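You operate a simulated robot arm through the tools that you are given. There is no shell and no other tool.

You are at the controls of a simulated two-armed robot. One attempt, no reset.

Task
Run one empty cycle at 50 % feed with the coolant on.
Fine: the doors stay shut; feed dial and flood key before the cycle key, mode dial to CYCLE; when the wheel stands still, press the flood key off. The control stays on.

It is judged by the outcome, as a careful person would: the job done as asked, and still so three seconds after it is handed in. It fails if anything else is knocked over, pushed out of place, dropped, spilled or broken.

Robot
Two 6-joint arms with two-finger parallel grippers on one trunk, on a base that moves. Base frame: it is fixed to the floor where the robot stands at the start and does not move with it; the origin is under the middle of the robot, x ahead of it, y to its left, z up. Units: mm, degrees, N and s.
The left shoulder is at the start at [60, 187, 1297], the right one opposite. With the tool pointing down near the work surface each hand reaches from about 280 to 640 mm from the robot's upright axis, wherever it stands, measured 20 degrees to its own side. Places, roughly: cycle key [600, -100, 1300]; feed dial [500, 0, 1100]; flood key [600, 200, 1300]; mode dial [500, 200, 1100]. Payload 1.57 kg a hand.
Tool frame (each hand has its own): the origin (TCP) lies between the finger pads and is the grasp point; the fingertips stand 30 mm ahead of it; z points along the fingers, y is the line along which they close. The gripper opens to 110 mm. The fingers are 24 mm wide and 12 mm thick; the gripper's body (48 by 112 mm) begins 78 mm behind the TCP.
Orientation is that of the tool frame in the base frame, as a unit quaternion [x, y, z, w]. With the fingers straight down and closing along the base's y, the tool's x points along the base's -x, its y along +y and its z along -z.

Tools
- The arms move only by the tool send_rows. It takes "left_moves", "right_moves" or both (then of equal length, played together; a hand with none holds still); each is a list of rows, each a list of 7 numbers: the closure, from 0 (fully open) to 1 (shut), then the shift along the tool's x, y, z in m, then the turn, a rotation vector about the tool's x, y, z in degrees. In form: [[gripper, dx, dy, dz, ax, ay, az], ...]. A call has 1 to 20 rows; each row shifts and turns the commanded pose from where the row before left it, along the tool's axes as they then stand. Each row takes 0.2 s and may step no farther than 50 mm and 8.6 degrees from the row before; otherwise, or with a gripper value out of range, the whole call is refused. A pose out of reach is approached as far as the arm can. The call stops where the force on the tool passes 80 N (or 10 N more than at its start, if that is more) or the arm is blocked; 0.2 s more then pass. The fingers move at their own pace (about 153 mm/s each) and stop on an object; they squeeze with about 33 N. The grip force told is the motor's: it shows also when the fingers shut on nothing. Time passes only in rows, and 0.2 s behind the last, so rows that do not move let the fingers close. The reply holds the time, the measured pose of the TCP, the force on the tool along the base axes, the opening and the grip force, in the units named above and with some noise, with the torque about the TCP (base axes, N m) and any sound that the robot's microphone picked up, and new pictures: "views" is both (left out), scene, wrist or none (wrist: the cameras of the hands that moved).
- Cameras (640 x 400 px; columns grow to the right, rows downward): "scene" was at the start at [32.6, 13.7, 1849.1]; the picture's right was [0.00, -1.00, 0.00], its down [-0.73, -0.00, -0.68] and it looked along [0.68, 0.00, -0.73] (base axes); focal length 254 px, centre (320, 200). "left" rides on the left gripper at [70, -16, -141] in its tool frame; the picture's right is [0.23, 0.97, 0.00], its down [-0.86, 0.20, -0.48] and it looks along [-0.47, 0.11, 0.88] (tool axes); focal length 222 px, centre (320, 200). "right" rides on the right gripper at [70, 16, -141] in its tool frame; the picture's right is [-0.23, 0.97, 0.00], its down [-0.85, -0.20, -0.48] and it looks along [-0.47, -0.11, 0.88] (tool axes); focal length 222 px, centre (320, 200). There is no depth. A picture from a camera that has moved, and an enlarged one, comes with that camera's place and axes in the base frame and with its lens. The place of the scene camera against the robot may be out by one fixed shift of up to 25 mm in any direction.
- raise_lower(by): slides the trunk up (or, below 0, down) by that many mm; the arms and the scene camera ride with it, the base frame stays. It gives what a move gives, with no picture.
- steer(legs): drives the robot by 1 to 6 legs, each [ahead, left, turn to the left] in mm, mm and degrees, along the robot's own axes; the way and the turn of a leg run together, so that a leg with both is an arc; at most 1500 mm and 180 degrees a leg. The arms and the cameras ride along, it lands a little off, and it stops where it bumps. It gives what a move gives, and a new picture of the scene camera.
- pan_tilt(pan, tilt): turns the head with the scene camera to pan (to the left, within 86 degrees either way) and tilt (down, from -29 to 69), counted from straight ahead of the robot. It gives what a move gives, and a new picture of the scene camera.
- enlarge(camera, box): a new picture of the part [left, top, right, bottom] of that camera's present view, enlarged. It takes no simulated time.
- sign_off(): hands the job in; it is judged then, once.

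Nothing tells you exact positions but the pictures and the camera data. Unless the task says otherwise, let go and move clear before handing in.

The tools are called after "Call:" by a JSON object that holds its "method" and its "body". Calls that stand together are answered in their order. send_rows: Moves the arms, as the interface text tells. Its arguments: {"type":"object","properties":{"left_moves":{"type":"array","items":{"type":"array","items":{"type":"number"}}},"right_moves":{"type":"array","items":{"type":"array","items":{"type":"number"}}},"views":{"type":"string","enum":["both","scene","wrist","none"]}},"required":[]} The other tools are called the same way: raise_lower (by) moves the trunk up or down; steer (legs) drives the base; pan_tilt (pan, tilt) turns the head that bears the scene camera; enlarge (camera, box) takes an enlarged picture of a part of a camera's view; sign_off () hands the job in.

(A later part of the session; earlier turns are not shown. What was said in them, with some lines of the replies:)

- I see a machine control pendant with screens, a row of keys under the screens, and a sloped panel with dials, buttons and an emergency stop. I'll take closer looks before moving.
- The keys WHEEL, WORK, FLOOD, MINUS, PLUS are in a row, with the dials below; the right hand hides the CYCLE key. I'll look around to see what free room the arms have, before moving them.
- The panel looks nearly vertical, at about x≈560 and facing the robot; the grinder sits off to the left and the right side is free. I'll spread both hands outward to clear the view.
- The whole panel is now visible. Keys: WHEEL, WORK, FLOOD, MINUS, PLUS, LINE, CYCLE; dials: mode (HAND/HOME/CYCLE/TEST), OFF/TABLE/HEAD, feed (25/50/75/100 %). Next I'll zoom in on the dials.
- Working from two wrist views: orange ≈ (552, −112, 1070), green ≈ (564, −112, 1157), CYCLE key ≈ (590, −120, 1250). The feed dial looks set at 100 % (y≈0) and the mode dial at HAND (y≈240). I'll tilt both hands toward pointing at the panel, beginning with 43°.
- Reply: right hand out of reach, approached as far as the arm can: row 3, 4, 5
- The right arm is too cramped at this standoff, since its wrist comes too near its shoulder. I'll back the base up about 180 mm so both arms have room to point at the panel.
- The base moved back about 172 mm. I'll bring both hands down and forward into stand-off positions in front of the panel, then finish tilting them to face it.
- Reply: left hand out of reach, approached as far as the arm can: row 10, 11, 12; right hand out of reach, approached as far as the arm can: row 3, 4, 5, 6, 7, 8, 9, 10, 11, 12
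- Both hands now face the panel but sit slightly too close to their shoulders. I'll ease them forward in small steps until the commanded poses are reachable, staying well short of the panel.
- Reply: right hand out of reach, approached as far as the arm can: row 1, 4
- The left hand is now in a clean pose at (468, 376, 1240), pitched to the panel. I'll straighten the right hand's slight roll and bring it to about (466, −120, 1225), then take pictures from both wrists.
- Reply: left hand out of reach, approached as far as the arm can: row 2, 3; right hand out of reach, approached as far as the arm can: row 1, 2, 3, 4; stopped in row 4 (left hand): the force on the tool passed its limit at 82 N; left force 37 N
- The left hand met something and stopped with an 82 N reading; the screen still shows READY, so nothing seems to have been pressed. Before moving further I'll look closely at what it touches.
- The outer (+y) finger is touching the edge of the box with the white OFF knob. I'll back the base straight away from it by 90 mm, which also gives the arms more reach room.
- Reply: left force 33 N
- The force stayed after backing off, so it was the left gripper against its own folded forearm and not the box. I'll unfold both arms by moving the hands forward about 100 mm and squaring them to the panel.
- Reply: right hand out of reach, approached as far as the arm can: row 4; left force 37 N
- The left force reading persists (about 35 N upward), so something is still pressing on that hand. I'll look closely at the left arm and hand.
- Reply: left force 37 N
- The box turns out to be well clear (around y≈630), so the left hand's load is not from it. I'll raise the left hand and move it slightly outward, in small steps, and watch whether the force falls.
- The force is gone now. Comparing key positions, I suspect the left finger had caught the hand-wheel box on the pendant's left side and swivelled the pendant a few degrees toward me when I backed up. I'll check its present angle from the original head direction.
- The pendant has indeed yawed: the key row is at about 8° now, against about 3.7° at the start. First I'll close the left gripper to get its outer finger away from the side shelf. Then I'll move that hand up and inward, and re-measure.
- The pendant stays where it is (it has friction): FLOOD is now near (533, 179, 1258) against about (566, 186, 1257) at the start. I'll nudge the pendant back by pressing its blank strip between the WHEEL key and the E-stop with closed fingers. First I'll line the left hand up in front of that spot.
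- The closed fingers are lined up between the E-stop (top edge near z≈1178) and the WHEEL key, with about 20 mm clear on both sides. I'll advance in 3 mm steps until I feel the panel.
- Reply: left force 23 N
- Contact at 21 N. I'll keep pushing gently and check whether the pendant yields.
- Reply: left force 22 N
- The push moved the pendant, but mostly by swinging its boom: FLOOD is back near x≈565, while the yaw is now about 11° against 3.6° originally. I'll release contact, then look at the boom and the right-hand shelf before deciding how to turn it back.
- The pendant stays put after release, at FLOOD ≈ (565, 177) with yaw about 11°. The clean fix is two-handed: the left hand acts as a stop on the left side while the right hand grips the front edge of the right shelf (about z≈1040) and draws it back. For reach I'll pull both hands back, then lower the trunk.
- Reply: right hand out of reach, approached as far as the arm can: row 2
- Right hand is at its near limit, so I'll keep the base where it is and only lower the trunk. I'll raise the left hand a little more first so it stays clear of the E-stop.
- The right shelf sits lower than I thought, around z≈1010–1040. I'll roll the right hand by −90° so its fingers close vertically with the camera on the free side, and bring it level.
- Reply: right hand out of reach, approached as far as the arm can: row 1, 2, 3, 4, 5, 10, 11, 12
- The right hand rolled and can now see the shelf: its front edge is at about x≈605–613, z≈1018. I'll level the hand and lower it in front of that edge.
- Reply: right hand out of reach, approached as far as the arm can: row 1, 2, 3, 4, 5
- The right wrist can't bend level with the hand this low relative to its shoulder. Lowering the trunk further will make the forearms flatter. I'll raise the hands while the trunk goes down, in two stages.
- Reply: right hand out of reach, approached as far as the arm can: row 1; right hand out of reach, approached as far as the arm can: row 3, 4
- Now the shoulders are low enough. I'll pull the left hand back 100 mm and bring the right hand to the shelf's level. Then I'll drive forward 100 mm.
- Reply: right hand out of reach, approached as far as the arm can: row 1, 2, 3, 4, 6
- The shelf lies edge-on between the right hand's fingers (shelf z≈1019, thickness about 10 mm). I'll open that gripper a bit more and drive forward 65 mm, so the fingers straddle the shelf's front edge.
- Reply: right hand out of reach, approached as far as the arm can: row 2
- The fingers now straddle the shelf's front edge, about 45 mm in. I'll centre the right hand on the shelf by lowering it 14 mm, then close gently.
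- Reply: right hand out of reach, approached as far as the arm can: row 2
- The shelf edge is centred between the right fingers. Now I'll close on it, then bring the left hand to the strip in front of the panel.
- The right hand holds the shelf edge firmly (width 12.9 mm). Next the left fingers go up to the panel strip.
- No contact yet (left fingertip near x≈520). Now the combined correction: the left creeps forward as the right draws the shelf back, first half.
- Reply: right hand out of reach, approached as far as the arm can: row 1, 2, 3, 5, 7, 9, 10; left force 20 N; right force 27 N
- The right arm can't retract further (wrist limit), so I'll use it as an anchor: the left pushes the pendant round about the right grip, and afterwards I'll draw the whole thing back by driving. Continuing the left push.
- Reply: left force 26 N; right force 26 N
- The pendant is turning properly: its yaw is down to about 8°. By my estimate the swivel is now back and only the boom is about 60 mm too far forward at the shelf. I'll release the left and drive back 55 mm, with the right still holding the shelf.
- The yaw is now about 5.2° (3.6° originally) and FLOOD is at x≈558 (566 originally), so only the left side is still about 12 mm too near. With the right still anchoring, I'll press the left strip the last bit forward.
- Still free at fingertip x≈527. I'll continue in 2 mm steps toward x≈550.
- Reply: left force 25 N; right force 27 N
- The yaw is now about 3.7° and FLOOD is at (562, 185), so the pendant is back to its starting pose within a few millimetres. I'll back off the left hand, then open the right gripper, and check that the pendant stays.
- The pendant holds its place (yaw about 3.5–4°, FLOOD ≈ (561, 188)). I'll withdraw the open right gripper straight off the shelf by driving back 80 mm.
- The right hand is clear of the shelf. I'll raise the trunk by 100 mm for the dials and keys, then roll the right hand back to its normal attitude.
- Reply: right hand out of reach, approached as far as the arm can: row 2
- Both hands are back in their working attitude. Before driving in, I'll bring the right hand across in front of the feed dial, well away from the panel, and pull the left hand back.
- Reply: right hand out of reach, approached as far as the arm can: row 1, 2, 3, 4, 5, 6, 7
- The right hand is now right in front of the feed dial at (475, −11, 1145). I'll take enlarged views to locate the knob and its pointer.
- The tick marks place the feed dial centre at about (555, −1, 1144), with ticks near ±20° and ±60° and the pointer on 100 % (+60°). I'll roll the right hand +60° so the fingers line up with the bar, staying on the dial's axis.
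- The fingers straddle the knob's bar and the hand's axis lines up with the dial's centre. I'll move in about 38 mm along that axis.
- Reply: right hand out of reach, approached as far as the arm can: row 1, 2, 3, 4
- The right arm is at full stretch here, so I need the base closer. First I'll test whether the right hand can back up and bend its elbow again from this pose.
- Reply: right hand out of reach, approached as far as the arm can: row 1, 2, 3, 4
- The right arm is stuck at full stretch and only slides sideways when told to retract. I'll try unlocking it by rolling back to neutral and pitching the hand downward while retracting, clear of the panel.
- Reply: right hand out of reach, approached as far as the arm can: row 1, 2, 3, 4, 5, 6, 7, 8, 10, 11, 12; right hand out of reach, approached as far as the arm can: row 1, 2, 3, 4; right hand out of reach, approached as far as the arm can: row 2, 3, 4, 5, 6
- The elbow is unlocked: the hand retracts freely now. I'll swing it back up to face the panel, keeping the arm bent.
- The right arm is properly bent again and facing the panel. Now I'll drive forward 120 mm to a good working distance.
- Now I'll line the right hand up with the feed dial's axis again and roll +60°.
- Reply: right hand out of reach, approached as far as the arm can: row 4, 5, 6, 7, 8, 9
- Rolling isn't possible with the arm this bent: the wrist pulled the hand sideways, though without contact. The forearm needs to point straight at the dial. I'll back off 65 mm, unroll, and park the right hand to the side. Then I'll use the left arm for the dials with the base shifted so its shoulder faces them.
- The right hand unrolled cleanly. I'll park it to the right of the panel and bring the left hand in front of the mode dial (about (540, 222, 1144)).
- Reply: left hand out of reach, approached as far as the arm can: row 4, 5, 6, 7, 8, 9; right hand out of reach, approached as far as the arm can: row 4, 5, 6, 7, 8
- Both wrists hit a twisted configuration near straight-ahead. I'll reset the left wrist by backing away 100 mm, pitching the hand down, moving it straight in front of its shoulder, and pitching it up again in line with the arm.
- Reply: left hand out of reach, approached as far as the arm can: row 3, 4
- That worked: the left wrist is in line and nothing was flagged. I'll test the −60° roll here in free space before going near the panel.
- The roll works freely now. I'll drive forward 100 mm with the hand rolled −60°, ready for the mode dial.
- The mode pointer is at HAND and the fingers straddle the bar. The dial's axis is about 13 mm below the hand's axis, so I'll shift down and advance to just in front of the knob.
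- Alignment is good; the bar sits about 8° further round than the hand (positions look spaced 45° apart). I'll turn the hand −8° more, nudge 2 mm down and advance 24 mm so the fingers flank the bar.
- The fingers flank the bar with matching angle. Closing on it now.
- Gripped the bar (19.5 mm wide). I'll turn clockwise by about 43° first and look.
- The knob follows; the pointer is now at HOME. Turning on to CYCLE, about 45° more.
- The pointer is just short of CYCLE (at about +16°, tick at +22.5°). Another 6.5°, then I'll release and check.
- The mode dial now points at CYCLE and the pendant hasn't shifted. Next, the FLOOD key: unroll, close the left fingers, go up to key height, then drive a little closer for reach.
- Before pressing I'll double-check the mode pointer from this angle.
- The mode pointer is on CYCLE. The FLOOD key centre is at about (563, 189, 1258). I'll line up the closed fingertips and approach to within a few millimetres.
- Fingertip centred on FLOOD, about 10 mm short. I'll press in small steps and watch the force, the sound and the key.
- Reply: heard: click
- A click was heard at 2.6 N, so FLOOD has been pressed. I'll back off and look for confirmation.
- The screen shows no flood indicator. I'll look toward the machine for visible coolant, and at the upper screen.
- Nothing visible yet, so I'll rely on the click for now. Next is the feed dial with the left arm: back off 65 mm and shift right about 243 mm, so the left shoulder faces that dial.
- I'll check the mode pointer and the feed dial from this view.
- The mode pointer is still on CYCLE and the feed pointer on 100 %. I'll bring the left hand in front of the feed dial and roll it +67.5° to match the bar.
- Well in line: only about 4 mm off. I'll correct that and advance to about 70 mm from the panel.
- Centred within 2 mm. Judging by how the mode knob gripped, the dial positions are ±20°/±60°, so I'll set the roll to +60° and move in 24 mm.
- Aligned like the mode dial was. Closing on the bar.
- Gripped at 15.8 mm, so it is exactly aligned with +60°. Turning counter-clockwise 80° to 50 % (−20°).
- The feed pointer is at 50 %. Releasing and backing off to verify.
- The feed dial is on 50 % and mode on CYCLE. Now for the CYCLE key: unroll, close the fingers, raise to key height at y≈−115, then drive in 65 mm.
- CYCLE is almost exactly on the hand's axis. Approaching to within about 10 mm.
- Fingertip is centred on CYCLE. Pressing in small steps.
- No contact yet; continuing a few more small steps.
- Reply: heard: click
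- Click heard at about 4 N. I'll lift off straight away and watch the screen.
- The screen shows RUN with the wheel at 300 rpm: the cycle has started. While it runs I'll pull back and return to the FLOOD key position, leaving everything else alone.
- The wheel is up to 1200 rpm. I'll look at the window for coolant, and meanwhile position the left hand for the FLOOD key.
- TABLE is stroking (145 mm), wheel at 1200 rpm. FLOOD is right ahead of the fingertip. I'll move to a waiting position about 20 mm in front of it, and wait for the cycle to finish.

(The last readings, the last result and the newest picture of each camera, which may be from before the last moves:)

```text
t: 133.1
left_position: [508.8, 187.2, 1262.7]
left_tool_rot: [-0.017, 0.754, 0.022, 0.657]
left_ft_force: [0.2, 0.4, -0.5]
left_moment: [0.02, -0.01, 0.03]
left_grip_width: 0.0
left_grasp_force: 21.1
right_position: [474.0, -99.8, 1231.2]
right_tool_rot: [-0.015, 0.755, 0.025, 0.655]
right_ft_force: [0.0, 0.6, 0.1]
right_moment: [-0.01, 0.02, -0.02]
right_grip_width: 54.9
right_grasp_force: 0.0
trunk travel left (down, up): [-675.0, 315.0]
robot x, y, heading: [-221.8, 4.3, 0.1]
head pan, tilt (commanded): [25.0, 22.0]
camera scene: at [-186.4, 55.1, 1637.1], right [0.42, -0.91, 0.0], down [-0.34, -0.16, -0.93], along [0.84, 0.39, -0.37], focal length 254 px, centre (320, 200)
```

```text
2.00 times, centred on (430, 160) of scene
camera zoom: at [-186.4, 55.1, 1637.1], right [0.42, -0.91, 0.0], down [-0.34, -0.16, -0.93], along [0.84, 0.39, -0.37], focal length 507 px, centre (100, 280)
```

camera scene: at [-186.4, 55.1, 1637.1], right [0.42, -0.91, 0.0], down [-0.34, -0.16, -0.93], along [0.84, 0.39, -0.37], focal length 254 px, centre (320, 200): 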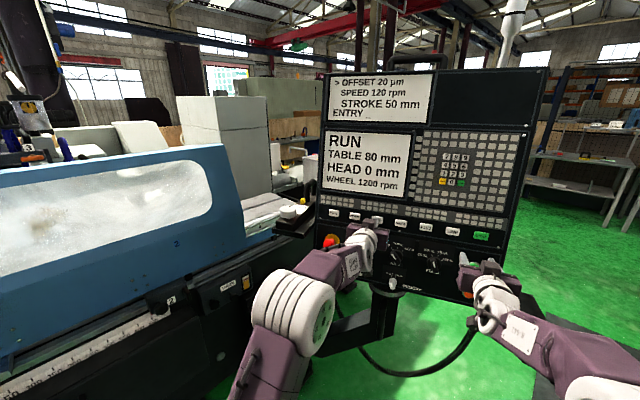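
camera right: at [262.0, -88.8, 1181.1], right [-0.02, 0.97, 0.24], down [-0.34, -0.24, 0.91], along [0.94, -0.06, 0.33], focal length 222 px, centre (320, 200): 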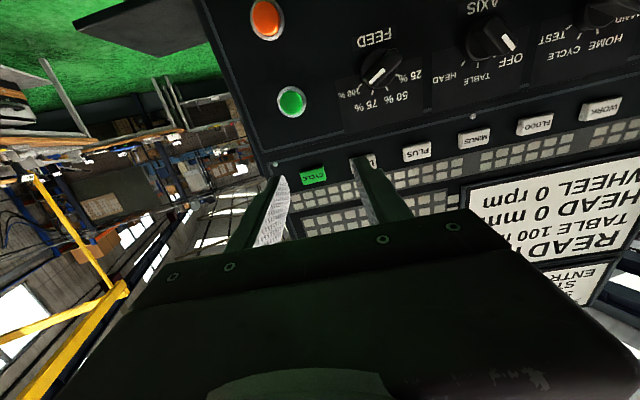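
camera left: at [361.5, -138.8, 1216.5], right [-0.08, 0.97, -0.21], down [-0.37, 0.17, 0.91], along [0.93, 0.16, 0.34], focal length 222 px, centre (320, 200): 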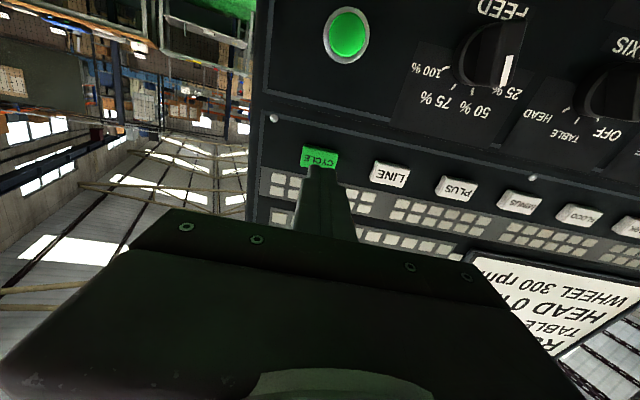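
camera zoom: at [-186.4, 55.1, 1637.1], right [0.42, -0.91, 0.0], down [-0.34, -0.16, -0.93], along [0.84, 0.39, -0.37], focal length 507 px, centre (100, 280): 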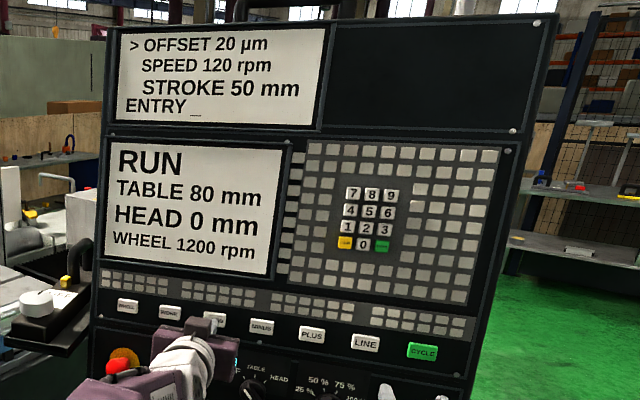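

Still running (TABLE 80 mm, wheel 1200 rpm). I'll keep waiting without moving.

Call:
{"method": "send_rows", "body": {"left_moves": [[1, 0, 0, 0, 0, 0, 0], [1, 0, 0, 0, 0, 0, 0], [1, 0, 0, 0, 0, 0, 0], [1, 0, 0, 0, 0, 0, 0], [1, 0, 0, 0, 0, 0, 0], [1, 0, 0, 0, 0, 0, 0], [1, 0, 0, 0, 0, 0, 0], [1, 0, 0, 0, 0, 0, 0], [1, 0, 0, 0, 0, 0, 0], [1, 0, 0, 0, 0, 0, 0], [1, 0, 0, 0, 0, 0, 0], [1, 0, 0, 0, 0, 0, 0], [1, 0, 0, 0, 0, 0, 0], [1, 0, 0, 0, 0, 0, 0], [1, 0, 0, 0, 0, 0, 0], [1, 0, 0, 0, 0, 0, 0], [1, 0, 0, 0, 0, 0, 0], [1, 0, 0, 0, 0, 0, 0], [1, 0, 0, 0, 0, 0, 0], [1, 0, 0, 0, 0, 0, 0]], "views": "scene"}}

Call:
{"method": "enlarge", "body": {"camera": "scene", "box": [300, 60, 560, 260]}}

```text
t: 137.3
left_position: [508.3, 186.7, 1263.1]
left_tool_rot: [-0.017, 0.754, 0.022, 0.657]
left_ft_force: [0.3, 0.4, -0.1]
left_moment: [-0.02, 0.03, -0.01]
left_grip_width: 0.0
left_grasp_force: 20.9
right_position: [474.6, -98.8, 1230.3]
right_tool_rot: [-0.016, 0.755, 0.026, 0.655]
right_ft_force: [0.7, 0.2, -1.0]
right_moment: [0.04, -0.02, 0.0]
right_grip_width: 55.2
right_grasp_force: 0.1
trunk travel left (down, up): [-675.0, 315.0]
robot x, y, heading: [-224.2, 3.2, -0.1]
head pan, tilt (commanded): [25.0, 22.0]
camera scene: at [-186.3, 55.1, 1637.1], right [0.42, -0.91, 0.0], down [-0.34, -0.16, -0.93], along [0.84, 0.39, -0.37], focal length 254 px, centre (320, 200)
```

scene: 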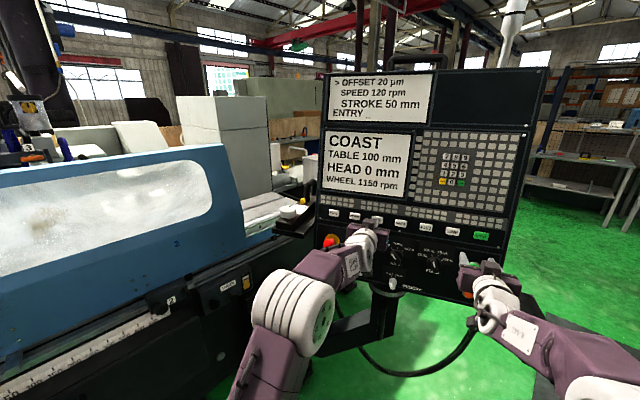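

```text
2.00 times, centred on (430, 160) of scene
camera zoom: at [-186.3, 55.1, 1637.1], right [0.42, -0.91, 0.0], down [-0.34, -0.16, -0.93], along [0.84, 0.39, -0.37], focal length 507 px, centre (100, 280)
```

zoom: 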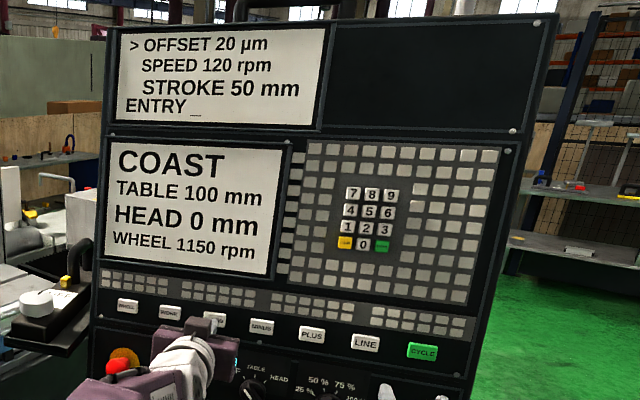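

The screen says COAST: the stroke is done and the wheel is running down (1150 rpm). I'll wait until it shows 0 rpm.

Call:
{"method": "send_rows", "body": {"left_moves": [[1, 0, 0, 0, 0, 0, 0], [1, 0, 0, 0, 0, 0, 0], [1, 0, 0, 0, 0, 0, 0], [1, 0, 0, 0, 0, 0, 0], [1, 0, 0, 0, 0, 0, 0], [1, 0, 0, 0, 0, 0, 0], [1, 0, 0, 0, 0, 0, 0], [1, 0, 0, 0, 0, 0, 0], [1, 0, 0, 0, 0, 0, 0], [1, 0, 0, 0, 0, 0, 0], [1, 0, 0, 0, 0, 0, 0], [1, 0, 0, 0, 0, 0, 0], [1, 0, 0, 0, 0, 0, 0], [1, 0, 0, 0, 0, 0, 0], [1, 0, 0, 0, 0, 0, 0], [1, 0, 0, 0, 0, 0, 0], [1, 0, 0, 0, 0, 0, 0], [1, 0, 0, 0, 0, 0, 0], [1, 0, 0, 0, 0, 0, 0], [1, 0, 0, 0, 0, 0, 0]], "views": "scene"}}

Call:
{"method": "enlarge", "body": {"camera": "scene", "box": [300, 60, 560, 260]}}

```text
t: 141.5
left_position: [507.7, 186.6, 1263.6]
left_tool_rot: [-0.018, 0.754, 0.023, 0.657]
left_ft_force: [0.5, 0.8, 0.1]
left_moment: [0.01, 0.02, 0.02]
left_grip_width: 0.0
left_grasp_force: 21.0
right_position: [473.3, -98.5, 1230.9]
right_tool_rot: [-0.016, 0.755, 0.026, 0.655]
right_ft_force: [-0.3, 0.0, 1.3]
right_moment: [-0.01, 0.02, -0.01]
right_grip_width: 54.9
right_grasp_force: 0.0
trunk travel left (down, up): [-675.0, 315.0]
robot x, y, heading: [-221.4, 4.5, -0.2]
head pan, tilt (commanded): [25.0, 22.0]
camera scene: at [-186.3, 55.1, 1637.1], right [0.42, -0.91, 0.0], down [-0.34, -0.16, -0.93], along [0.84, 0.39, -0.37], focal length 254 px, centre (320, 200)
```

scene: 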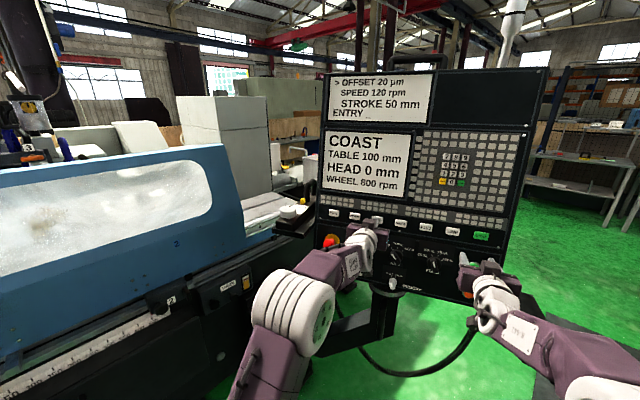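

```text
2.00 times, centred on (430, 160) of scene
camera zoom: at [-186.3, 55.1, 1637.1], right [0.42, -0.91, 0.0], down [-0.34, -0.16, -0.93], along [0.84, 0.39, -0.37], focal length 507 px, centre (100, 280)
```

zoom: 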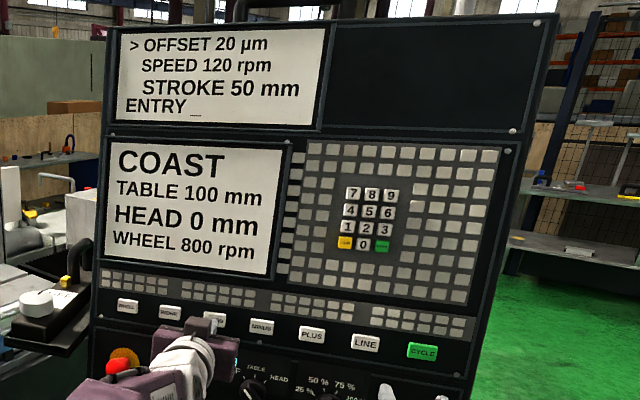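

800 rpm and falling; roughly ten more seconds to go.

Call:
{"method": "send_rows", "body": {"left_moves": [[1, 0, 0, 0, 0, 0, 0], [1, 0, 0, 0, 0, 0, 0], [1, 0, 0, 0, 0, 0, 0], [1, 0, 0, 0, 0, 0, 0], [1, 0, 0, 0, 0, 0, 0], [1, 0, 0, 0, 0, 0, 0], [1, 0, 0, 0, 0, 0, 0], [1, 0, 0, 0, 0, 0, 0], [1, 0, 0, 0, 0, 0, 0], [1, 0, 0, 0, 0, 0, 0], [1, 0, 0, 0, 0, 0, 0], [1, 0, 0, 0, 0, 0, 0], [1, 0, 0, 0, 0, 0, 0], [1, 0, 0, 0, 0, 0, 0], [1, 0, 0, 0, 0, 0, 0], [1, 0, 0, 0, 0, 0, 0], [1, 0, 0, 0, 0, 0, 0], [1, 0, 0, 0, 0, 0, 0], [1, 0, 0, 0, 0, 0, 0], [1, 0, 0, 0, 0, 0, 0]], "views": "none"}}

Call:
{"method": "send_rows", "body": {"left_moves": [[1, 0, 0, 0, 0, 0, 0], [1, 0, 0, 0, 0, 0, 0], [1, 0, 0, 0, 0, 0, 0], [1, 0, 0, 0, 0, 0, 0], [1, 0, 0, 0, 0, 0, 0], [1, 0, 0, 0, 0, 0, 0], [1, 0, 0, 0, 0, 0, 0], [1, 0, 0, 0, 0, 0, 0], [1, 0, 0, 0, 0, 0, 0], [1, 0, 0, 0, 0, 0, 0], [1, 0, 0, 0, 0, 0, 0], [1, 0, 0, 0, 0, 0, 0], [1, 0, 0, 0, 0, 0, 0], [1, 0, 0, 0, 0, 0, 0], [1, 0, 0, 0, 0, 0, 0], [1, 0, 0, 0, 0, 0, 0], [1, 0, 0, 0, 0, 0, 0], [1, 0, 0, 0, 0, 0, 0], [1, 0, 0, 0, 0, 0, 0], [1, 0, 0, 0, 0, 0, 0]], "views": "none"}}

Call:
{"method": "enlarge", "body": {"camera": "scene", "box": [300, 60, 560, 260]}}

```text
t: 145.7
left_position: [509.1, 187.1, 1263.6]
left_tool_rot: [-0.018, 0.754, 0.023, 0.656]
left_ft_force: [-0.3, 0.5, 0.5]
left_moment: [0.01, 0.0, 0.0]
left_grip_width: 0.0
left_grasp_force: 21.3
right_position: [473.8, -97.8, 1232.3]
right_tool_rot: [-0.015, 0.756, 0.025, 0.654]
right_ft_force: [0.2, 0.1, 0.4]
right_moment: [-0.01, 0.02, 0.03]
right_grip_width: 54.9
right_grasp_force: 0.0
trunk travel left (down, up): [-675.0, 315.0]
robot x, y, heading: [-227.7, 2.8, -0.2]
head pan, tilt (commanded): [25.0, 22.0]
```

```text
t: 149.9
left_position: [509.2, 186.2, 1262.9]
left_tool_rot: [-0.017, 0.754, 0.022, 0.657]
left_ft_force: [-0.5, -0.2, -0.1]
left_moment: [-0.04, -0.01, 0.02]
left_grip_width: 0.0
left_grasp_force: 21.0
right_position: [474.1, -98.6, 1230.2]
right_tool_rot: [-0.015, 0.756, 0.025, 0.654]
right_ft_force: [0.0, 0.1, 0.3]
right_moment: [-0.01, 0.0, 0.01]
right_grip_width: 55.3
right_grasp_force: 0.1
trunk travel left (down, up): [-675.0, 315.0]
robot x, y, heading: [-226.4, 0.2, 0.1]
head pan, tilt (commanded): [25.0, 22.0]
```

```text
2.00 times, centred on (430, 160) of scene
camera zoom: at [-186.3, 55.1, 1637.1], right [0.42, -0.91, 0.0], down [-0.34, -0.16, -0.93], along [0.84, 0.39, -0.37], focal length 507 px, centre (100, 280)
```

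zoom: 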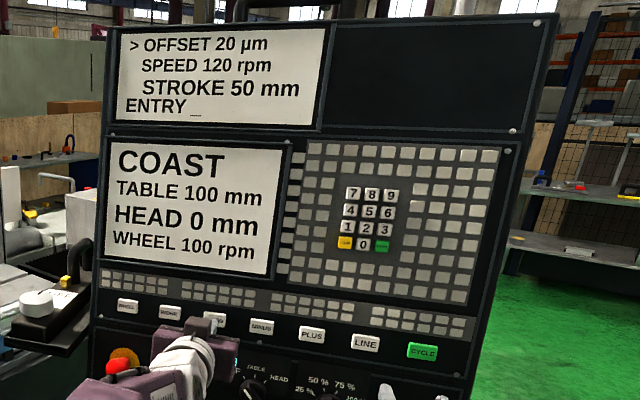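

100 rpm left; a couple more seconds.

Call:
{"method": "send_rows", "body": {"left_moves": [[1, 0, 0, 0, 0, 0, 0], [1, 0, 0, 0, 0, 0, 0], [1, 0, 0, 0, 0, 0, 0], [1, 0, 0, 0, 0, 0, 0], [1, 0, 0, 0, 0, 0, 0], [1, 0, 0, 0, 0, 0, 0], [1, 0, 0, 0, 0, 0, 0], [1, 0, 0, 0, 0, 0, 0], [1, 0, 0, 0, 0, 0, 0], [1, 0, 0, 0, 0, 0, 0], [1, 0, 0, 0, 0, 0, 0], [1, 0, 0, 0, 0, 0, 0], [1, 0, 0, 0, 0, 0, 0], [1, 0, 0, 0, 0, 0, 0], [1, 0, 0, 0, 0, 0, 0]], "views": "scene"}}

Call:
{"method": "enlarge", "body": {"camera": "scene", "box": [300, 60, 560, 260]}}

Call:
{"method": "enlarge", "body": {"camera": "left", "box": [240, 100, 400, 220]}}

```text
t: 153.1
left_position: [509.4, 186.4, 1263.0]
left_tool_rot: [-0.017, 0.753, 0.022, 0.657]
left_ft_force: [1.1, 0.0, -0.4]
left_moment: [0.01, 0.01, 0.0]
left_grip_width: 0.1
left_grasp_force: 21.6
right_position: [473.7, -98.1, 1231.4]
right_tool_rot: [-0.016, 0.755, 0.026, 0.655]
right_ft_force: [-0.1, 0.1, -0.6]
right_moment: [-0.03, -0.02, 0.01]
right_grip_width: 55.1
right_grasp_force: 0.1
trunk travel left (down, up): [-675.0, 315.0]
robot x, y, heading: [-221.2, -0.5, 0.1]
head pan, tilt (commanded): [25.0, 22.0]
camera scene: at [-186.3, 55.1, 1637.1], right [0.42, -0.91, 0.0], down [-0.34, -0.16, -0.93], along [0.84, 0.39, -0.37], focal length 254 px, centre (320, 200)
```

scene: 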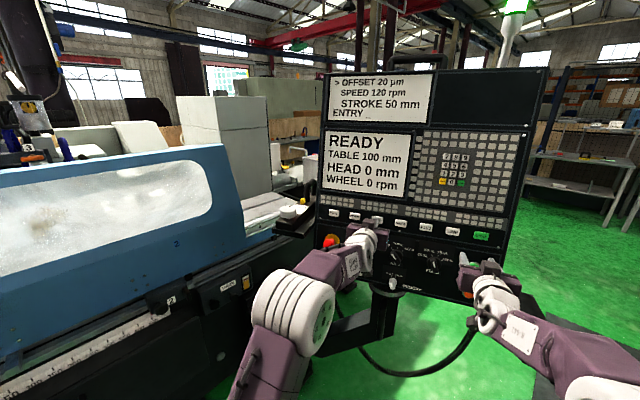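

```text
2.00 times, centred on (430, 160) of scene
camera zoom: at [-186.3, 55.1, 1637.1], right [0.42, -0.91, 0.0], down [-0.34, -0.16, -0.93], along [0.84, 0.39, -0.37], focal length 507 px, centre (100, 280)
```

zoom: 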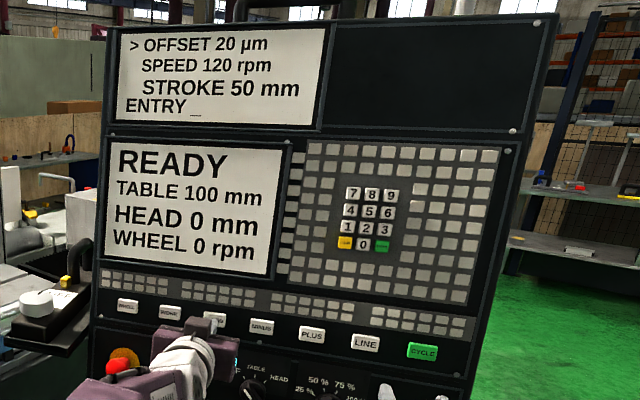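

```text
3.33 times, centred on (320, 160) of left
camera zoom: at [360.4, 162.0, 1213.0], right [-0.09, 0.97, -0.21], down [-0.37, 0.17, 0.92], along [0.93, 0.16, 0.34], focal length 740 px, centre (320, 333)
```

zoom: 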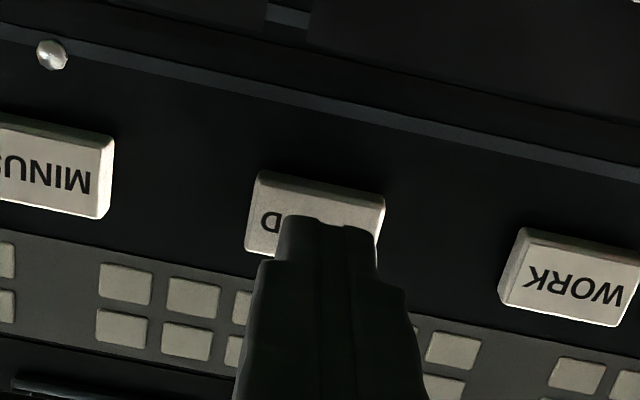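

READY and WHEEL 0 rpm: the wheel is standing still. Now pressing FLOOD off.

Call:
{"method": "send_rows", "body": {"left_moves": [[1, 0, 0, 0.005, 0, 0, 0], [1, 0, 0, 0.005, 0, 0, 0], [1, 0, 0, 0.003, 0, 0, 0], [1, 0, 0, 0.002, 0, 0, 0], [1, 0, 0, 0.002, 0, 0, 0]], "views": "none"}}

```text
t: 154.3
left_position: [525.6, 188.5, 1259.3]
left_tool_rot: [-0.017, 0.754, 0.022, 0.656]
left_ft_force: [0.2, 0.9, 0.4]
left_moment: [0.0, -0.02, 0.0]
left_grip_width: 0.1
left_grasp_force: 21.5
right_position: [474.3, -97.6, 1230.2]
right_tool_rot: [-0.015, 0.755, 0.026, 0.655]
right_ft_force: [-0.1, 0.2, 0.6]
right_moment: [-0.06, -0.02, 0.03]
right_grip_width: 55.1
right_grasp_force: 0.0
trunk travel left (down, up): [-675.0, 315.0]
robot x, y, heading: [-223.2, -0.5, -0.2]
head pan, tilt (commanded): [25.0, 22.0]
```

Call:
{"method": "send_rows", "body": {"left_moves": [[1, 0, 0, 0.0018, 0, 0, 0], [1, 0, 0, 0.0018, 0, 0, 0], [1, 0, 0, 0.0015, 0, 0, 0]], "views": "none"}}

```text
t: 155.1
left_position: [530.9, 188.6, 1260.1]
left_tool_rot: [-0.017, 0.754, 0.022, 0.657]
left_ft_force: [-1.4, -0.2, -0.7]
left_moment: [-0.01, 0.01, -0.02]
left_grip_width: 0.0
left_grasp_force: 21.5
right_position: [473.5, -98.7, 1231.8]
right_tool_rot: [-0.014, 0.755, 0.024, 0.655]
right_ft_force: [-1.0, 0.9, -0.4]
right_moment: [0.03, -0.01, -0.01]
right_grip_width: 55.1
right_grasp_force: 0.0
trunk travel left (down, up): [-675.0, 315.0]
robot x, y, heading: [-226.3, 2.8, -0.1]
head pan, tilt (commanded): [25.0, 22.0]
heard: click
```

Click heard: FLOOD has been pressed once more, now off. Backing away to clear.

Call:
{"method": "send_rows", "body": {"left_moves": [[1, 0, 0, -0.006, 0, 0, 0], [1, 0, 0, -0.02, 0, 0, 0], [1, 0, 0, -0.025, 0, 0, 0], [1, 0, 0, -0.025, 0, 0, 0]], "views": "both"}}

Call:
{"method": "steer", "body": {"legs": [[-120, 0, 0]]}}

Call:
{"method": "pan_tilt", "body": {"pan": 0, "tilt": 25}}

Call:
{"method": "enlarge", "body": {"camera": "scene", "box": [160, 80, 420, 280]}}

Call:
{"method": "enlarge", "body": {"camera": "left", "box": [0, 0, 500, 240]}}

```text
t: 156.1
left_position: [455.5, 184.4, 1270.3]
left_tool_rot: [-0.016, 0.753, 0.022, 0.657]
left_ft_force: [-0.4, -0.3, -0.5]
left_moment: [-0.03, 0.0, -0.04]
left_grip_width: 0.2
left_grasp_force: 21.5
right_position: [473.2, -97.8, 1230.5]
right_tool_rot: [-0.015, 0.755, 0.025, 0.656]
right_ft_force: [-0.3, -0.5, -0.1]
right_moment: [0.01, 0.01, 0.02]
right_grip_width: 54.8
right_grasp_force: 0.0
trunk travel left (down, up): [-675.0, 315.0]
robot x, y, heading: [-224.4, 3.4, -0.0]
head pan, tilt (commanded): [25.0, 22.0]
camera scene: at [-187.5, 55.0, 1637.1], right [0.42, -0.91, 0.0], down [-0.34, -0.16, -0.93], along [0.84, 0.39, -0.37], focal length 254 px, centre (320, 200)
camera left: at [306.7, 159.8, 1220.0], right [-0.08, 0.97, -0.21], down [-0.37, 0.17, 0.91], along [0.93, 0.16, 0.34], focal length 222 px, centre (320, 200)
```

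scene: 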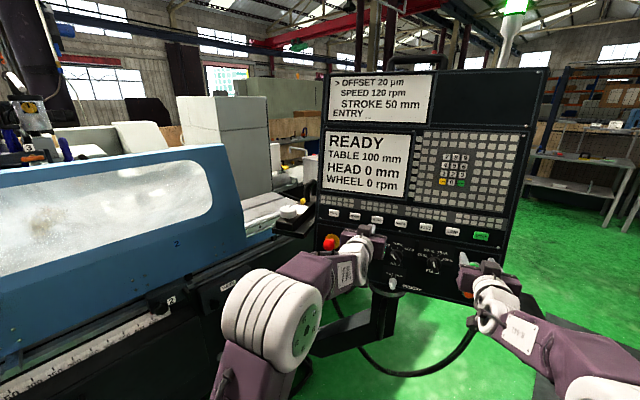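
left: 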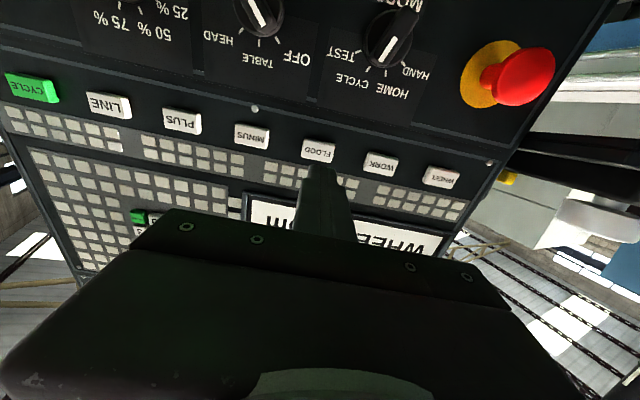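

```text
t: 157.3
left_position: [336.6, 185.2, 1269.1]
left_tool_rot: [-0.017, 0.754, 0.022, 0.656]
left_ft_force: [1.2, -0.8, 0.8]
left_moment: [-0.01, 0.0, -0.03]
left_grip_width: 0.1
left_grasp_force: 21.2
right_position: [355.0, -97.3, 1230.2]
right_tool_rot: [-0.015, 0.755, 0.025, 0.655]
right_ft_force: [-0.7, 0.6, 1.2]
right_moment: [0.01, 0.03, -0.01]
right_grip_width: 55.1
right_grasp_force: 0.0
trunk travel left (down, up): [-675.0, 315.0]
robot x, y, heading: [-343.1, 0.3, -0.0]
head pan, tilt (commanded): [25.0, 22.0]
camera scene: at [-305.5, 55.0, 1637.1], right [0.42, -0.91, 0.0], down [-0.34, -0.16, -0.93], along [0.84, 0.39, -0.38], focal length 254 px, centre (320, 200)
```

scene: 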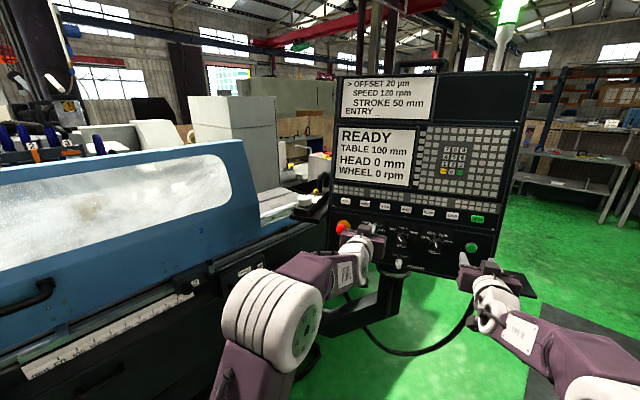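

```text
t: 158.2
left_position: [336.5, 185.7, 1268.9]
left_tool_rot: [-0.018, 0.755, 0.023, 0.655]
left_ft_force: [0.6, 0.0, 0.1]
left_moment: [0.02, -0.02, -0.01]
left_grip_width: 0.0
left_grasp_force: 21.7
right_position: [352.9, -98.4, 1230.9]
right_tool_rot: [-0.016, 0.755, 0.025, 0.655]
right_ft_force: [0.7, 0.6, -1.7]
right_moment: [-0.01, -0.04, 0.0]
right_grip_width: 54.9
right_grasp_force: 0.0
trunk travel left (down, up): [-675.0, 315.0]
robot x, y, heading: [-344.9, 2.9, 0.1]
head pan, tilt (commanded): [0.0, 25.0]
camera scene: at [-298.3, 16.0, 1632.3], right [0.0, -1.0, 0.0], down [-0.42, 0.0, -0.91], along [0.91, 0.0, -0.42], focal length 254 px, centre (320, 200)
```

scene: 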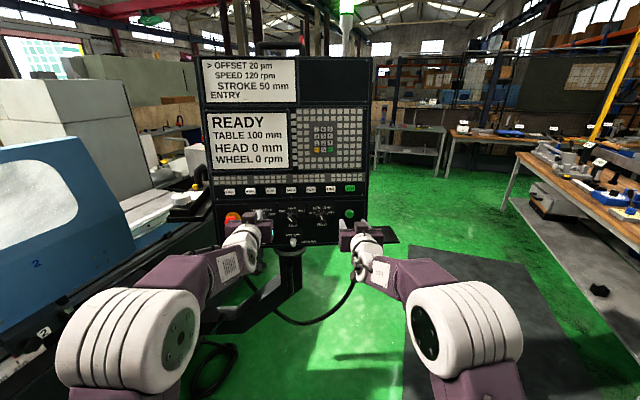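

```text
2.00 times, centred on (290, 180) of scene
camera zoom: at [-298.3, 16.0, 1632.3], right [0.0, -1.0, 0.0], down [-0.42, 0.0, -0.91], along [0.91, 0.0, -0.42], focal length 507 px, centre (380, 240)
```

zoom: 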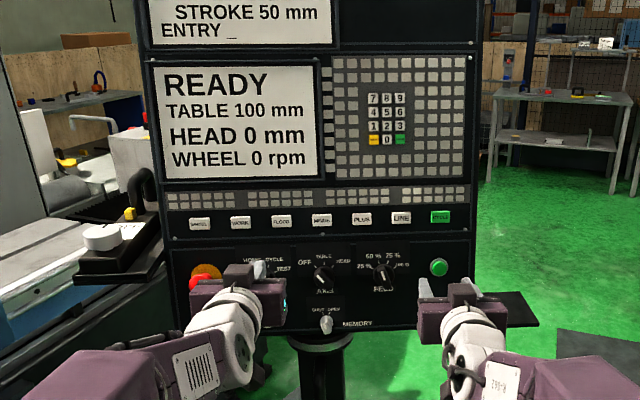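

```text
1.28 times, centred on (250, 120) of left
camera zoom: at [187.5, 160.6, 1219.2], right [-0.09, 0.97, -0.21], down [-0.37, 0.17, 0.92], along [0.93, 0.16, 0.34], focal length 284 px, centre (410, 302)
```

zoom: 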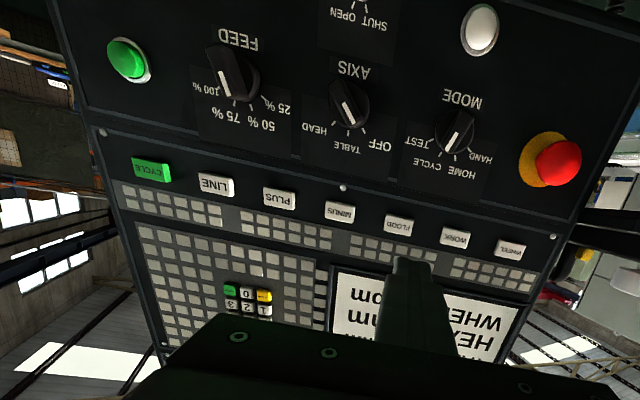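

The job steps are done; the screen reads READY, 0 rpm. I'll double-check the pendant's final position against the start using both wrist cameras.

Call:
{"method": "enlarge", "body": {"camera": "right", "box": [160, 0, 640, 240]}}

Call:
{"method": "enlarge", "body": {"camera": "left", "box": [0, 0, 320, 200]}}

```text
1.33 times, centred on (400, 120) of right
camera zoom: at [203.7, -88.0, 1181.5], right [-0.02, 0.97, 0.24], down [-0.34, -0.24, 0.91], along [0.94, -0.06, 0.34], focal length 296 px, centre (213, 307)
```

zoom: 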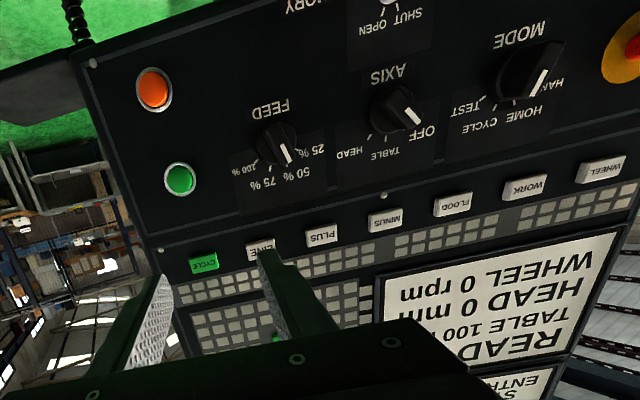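

```text
2.00 times, centred on (160, 100) of left
camera zoom: at [187.5, 160.6, 1219.2], right [-0.09, 0.97, -0.21], down [-0.37, 0.17, 0.92], along [0.93, 0.16, 0.34], focal length 444 px, centre (640, 400)
```

zoom: 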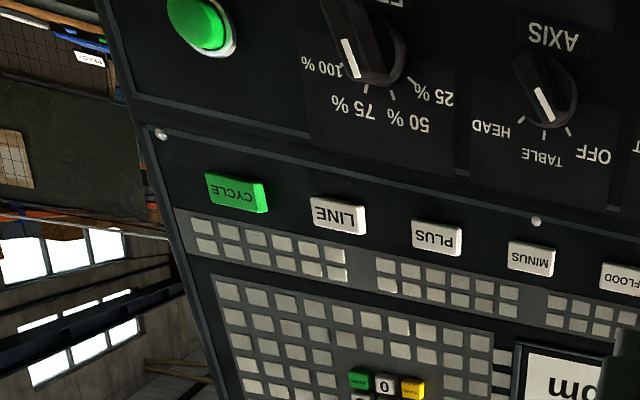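

The pendant checks out: green button (568, −111, 1156), CYCLE (585, −110, 1257) and FLOOD (563, 190, 1259) are all within about 5 mm of where they were at the start. The control is on and reads READY at 0 rpm. FLOOD has been switched on and then off, the dials are at CYCLE and 50 %, and both hands are about 200 mm clear, so I'm handing the job in.

Call:
{"method": "sign_off", "body": {}}

```text
The job is handed in.
```

I ran one empty cycle at 50 % feed. The control is still on and shows READY with the wheel at 0 rpm. I couldn't directly confirm that coolant was flowing.

- **Settings:** The feed dial went from 100 % to 50 % and the mode dial from HAND to CYCLE, both before I pressed the cycle key.
- **Coolant:** I pressed the flood key before the cycle and again once the wheel had stopped, with one click each time. The panel has no flood light, and I couldn't make out coolant through the window.
- **Cycle:** I pressed the cycle key once. The wheel ran up to 1200 rpm, the table stroked, and the wheel coasted to 0 rpm. I left the doors alone.
- **Pendant moved:** While I was getting the arms into position, the left finger caught the shelf on the pendant's left side. When I backed up, that swung the pendant a few degrees toward me. I pushed it back using its front panel and the right-hand shelf. By the cameras it is now within about 5 mm and 1° of where it started. The hand-wheel box on that left shelf still looks in place, and I saw nothing knocked over or dropped.

Both hands are clear of the panel.
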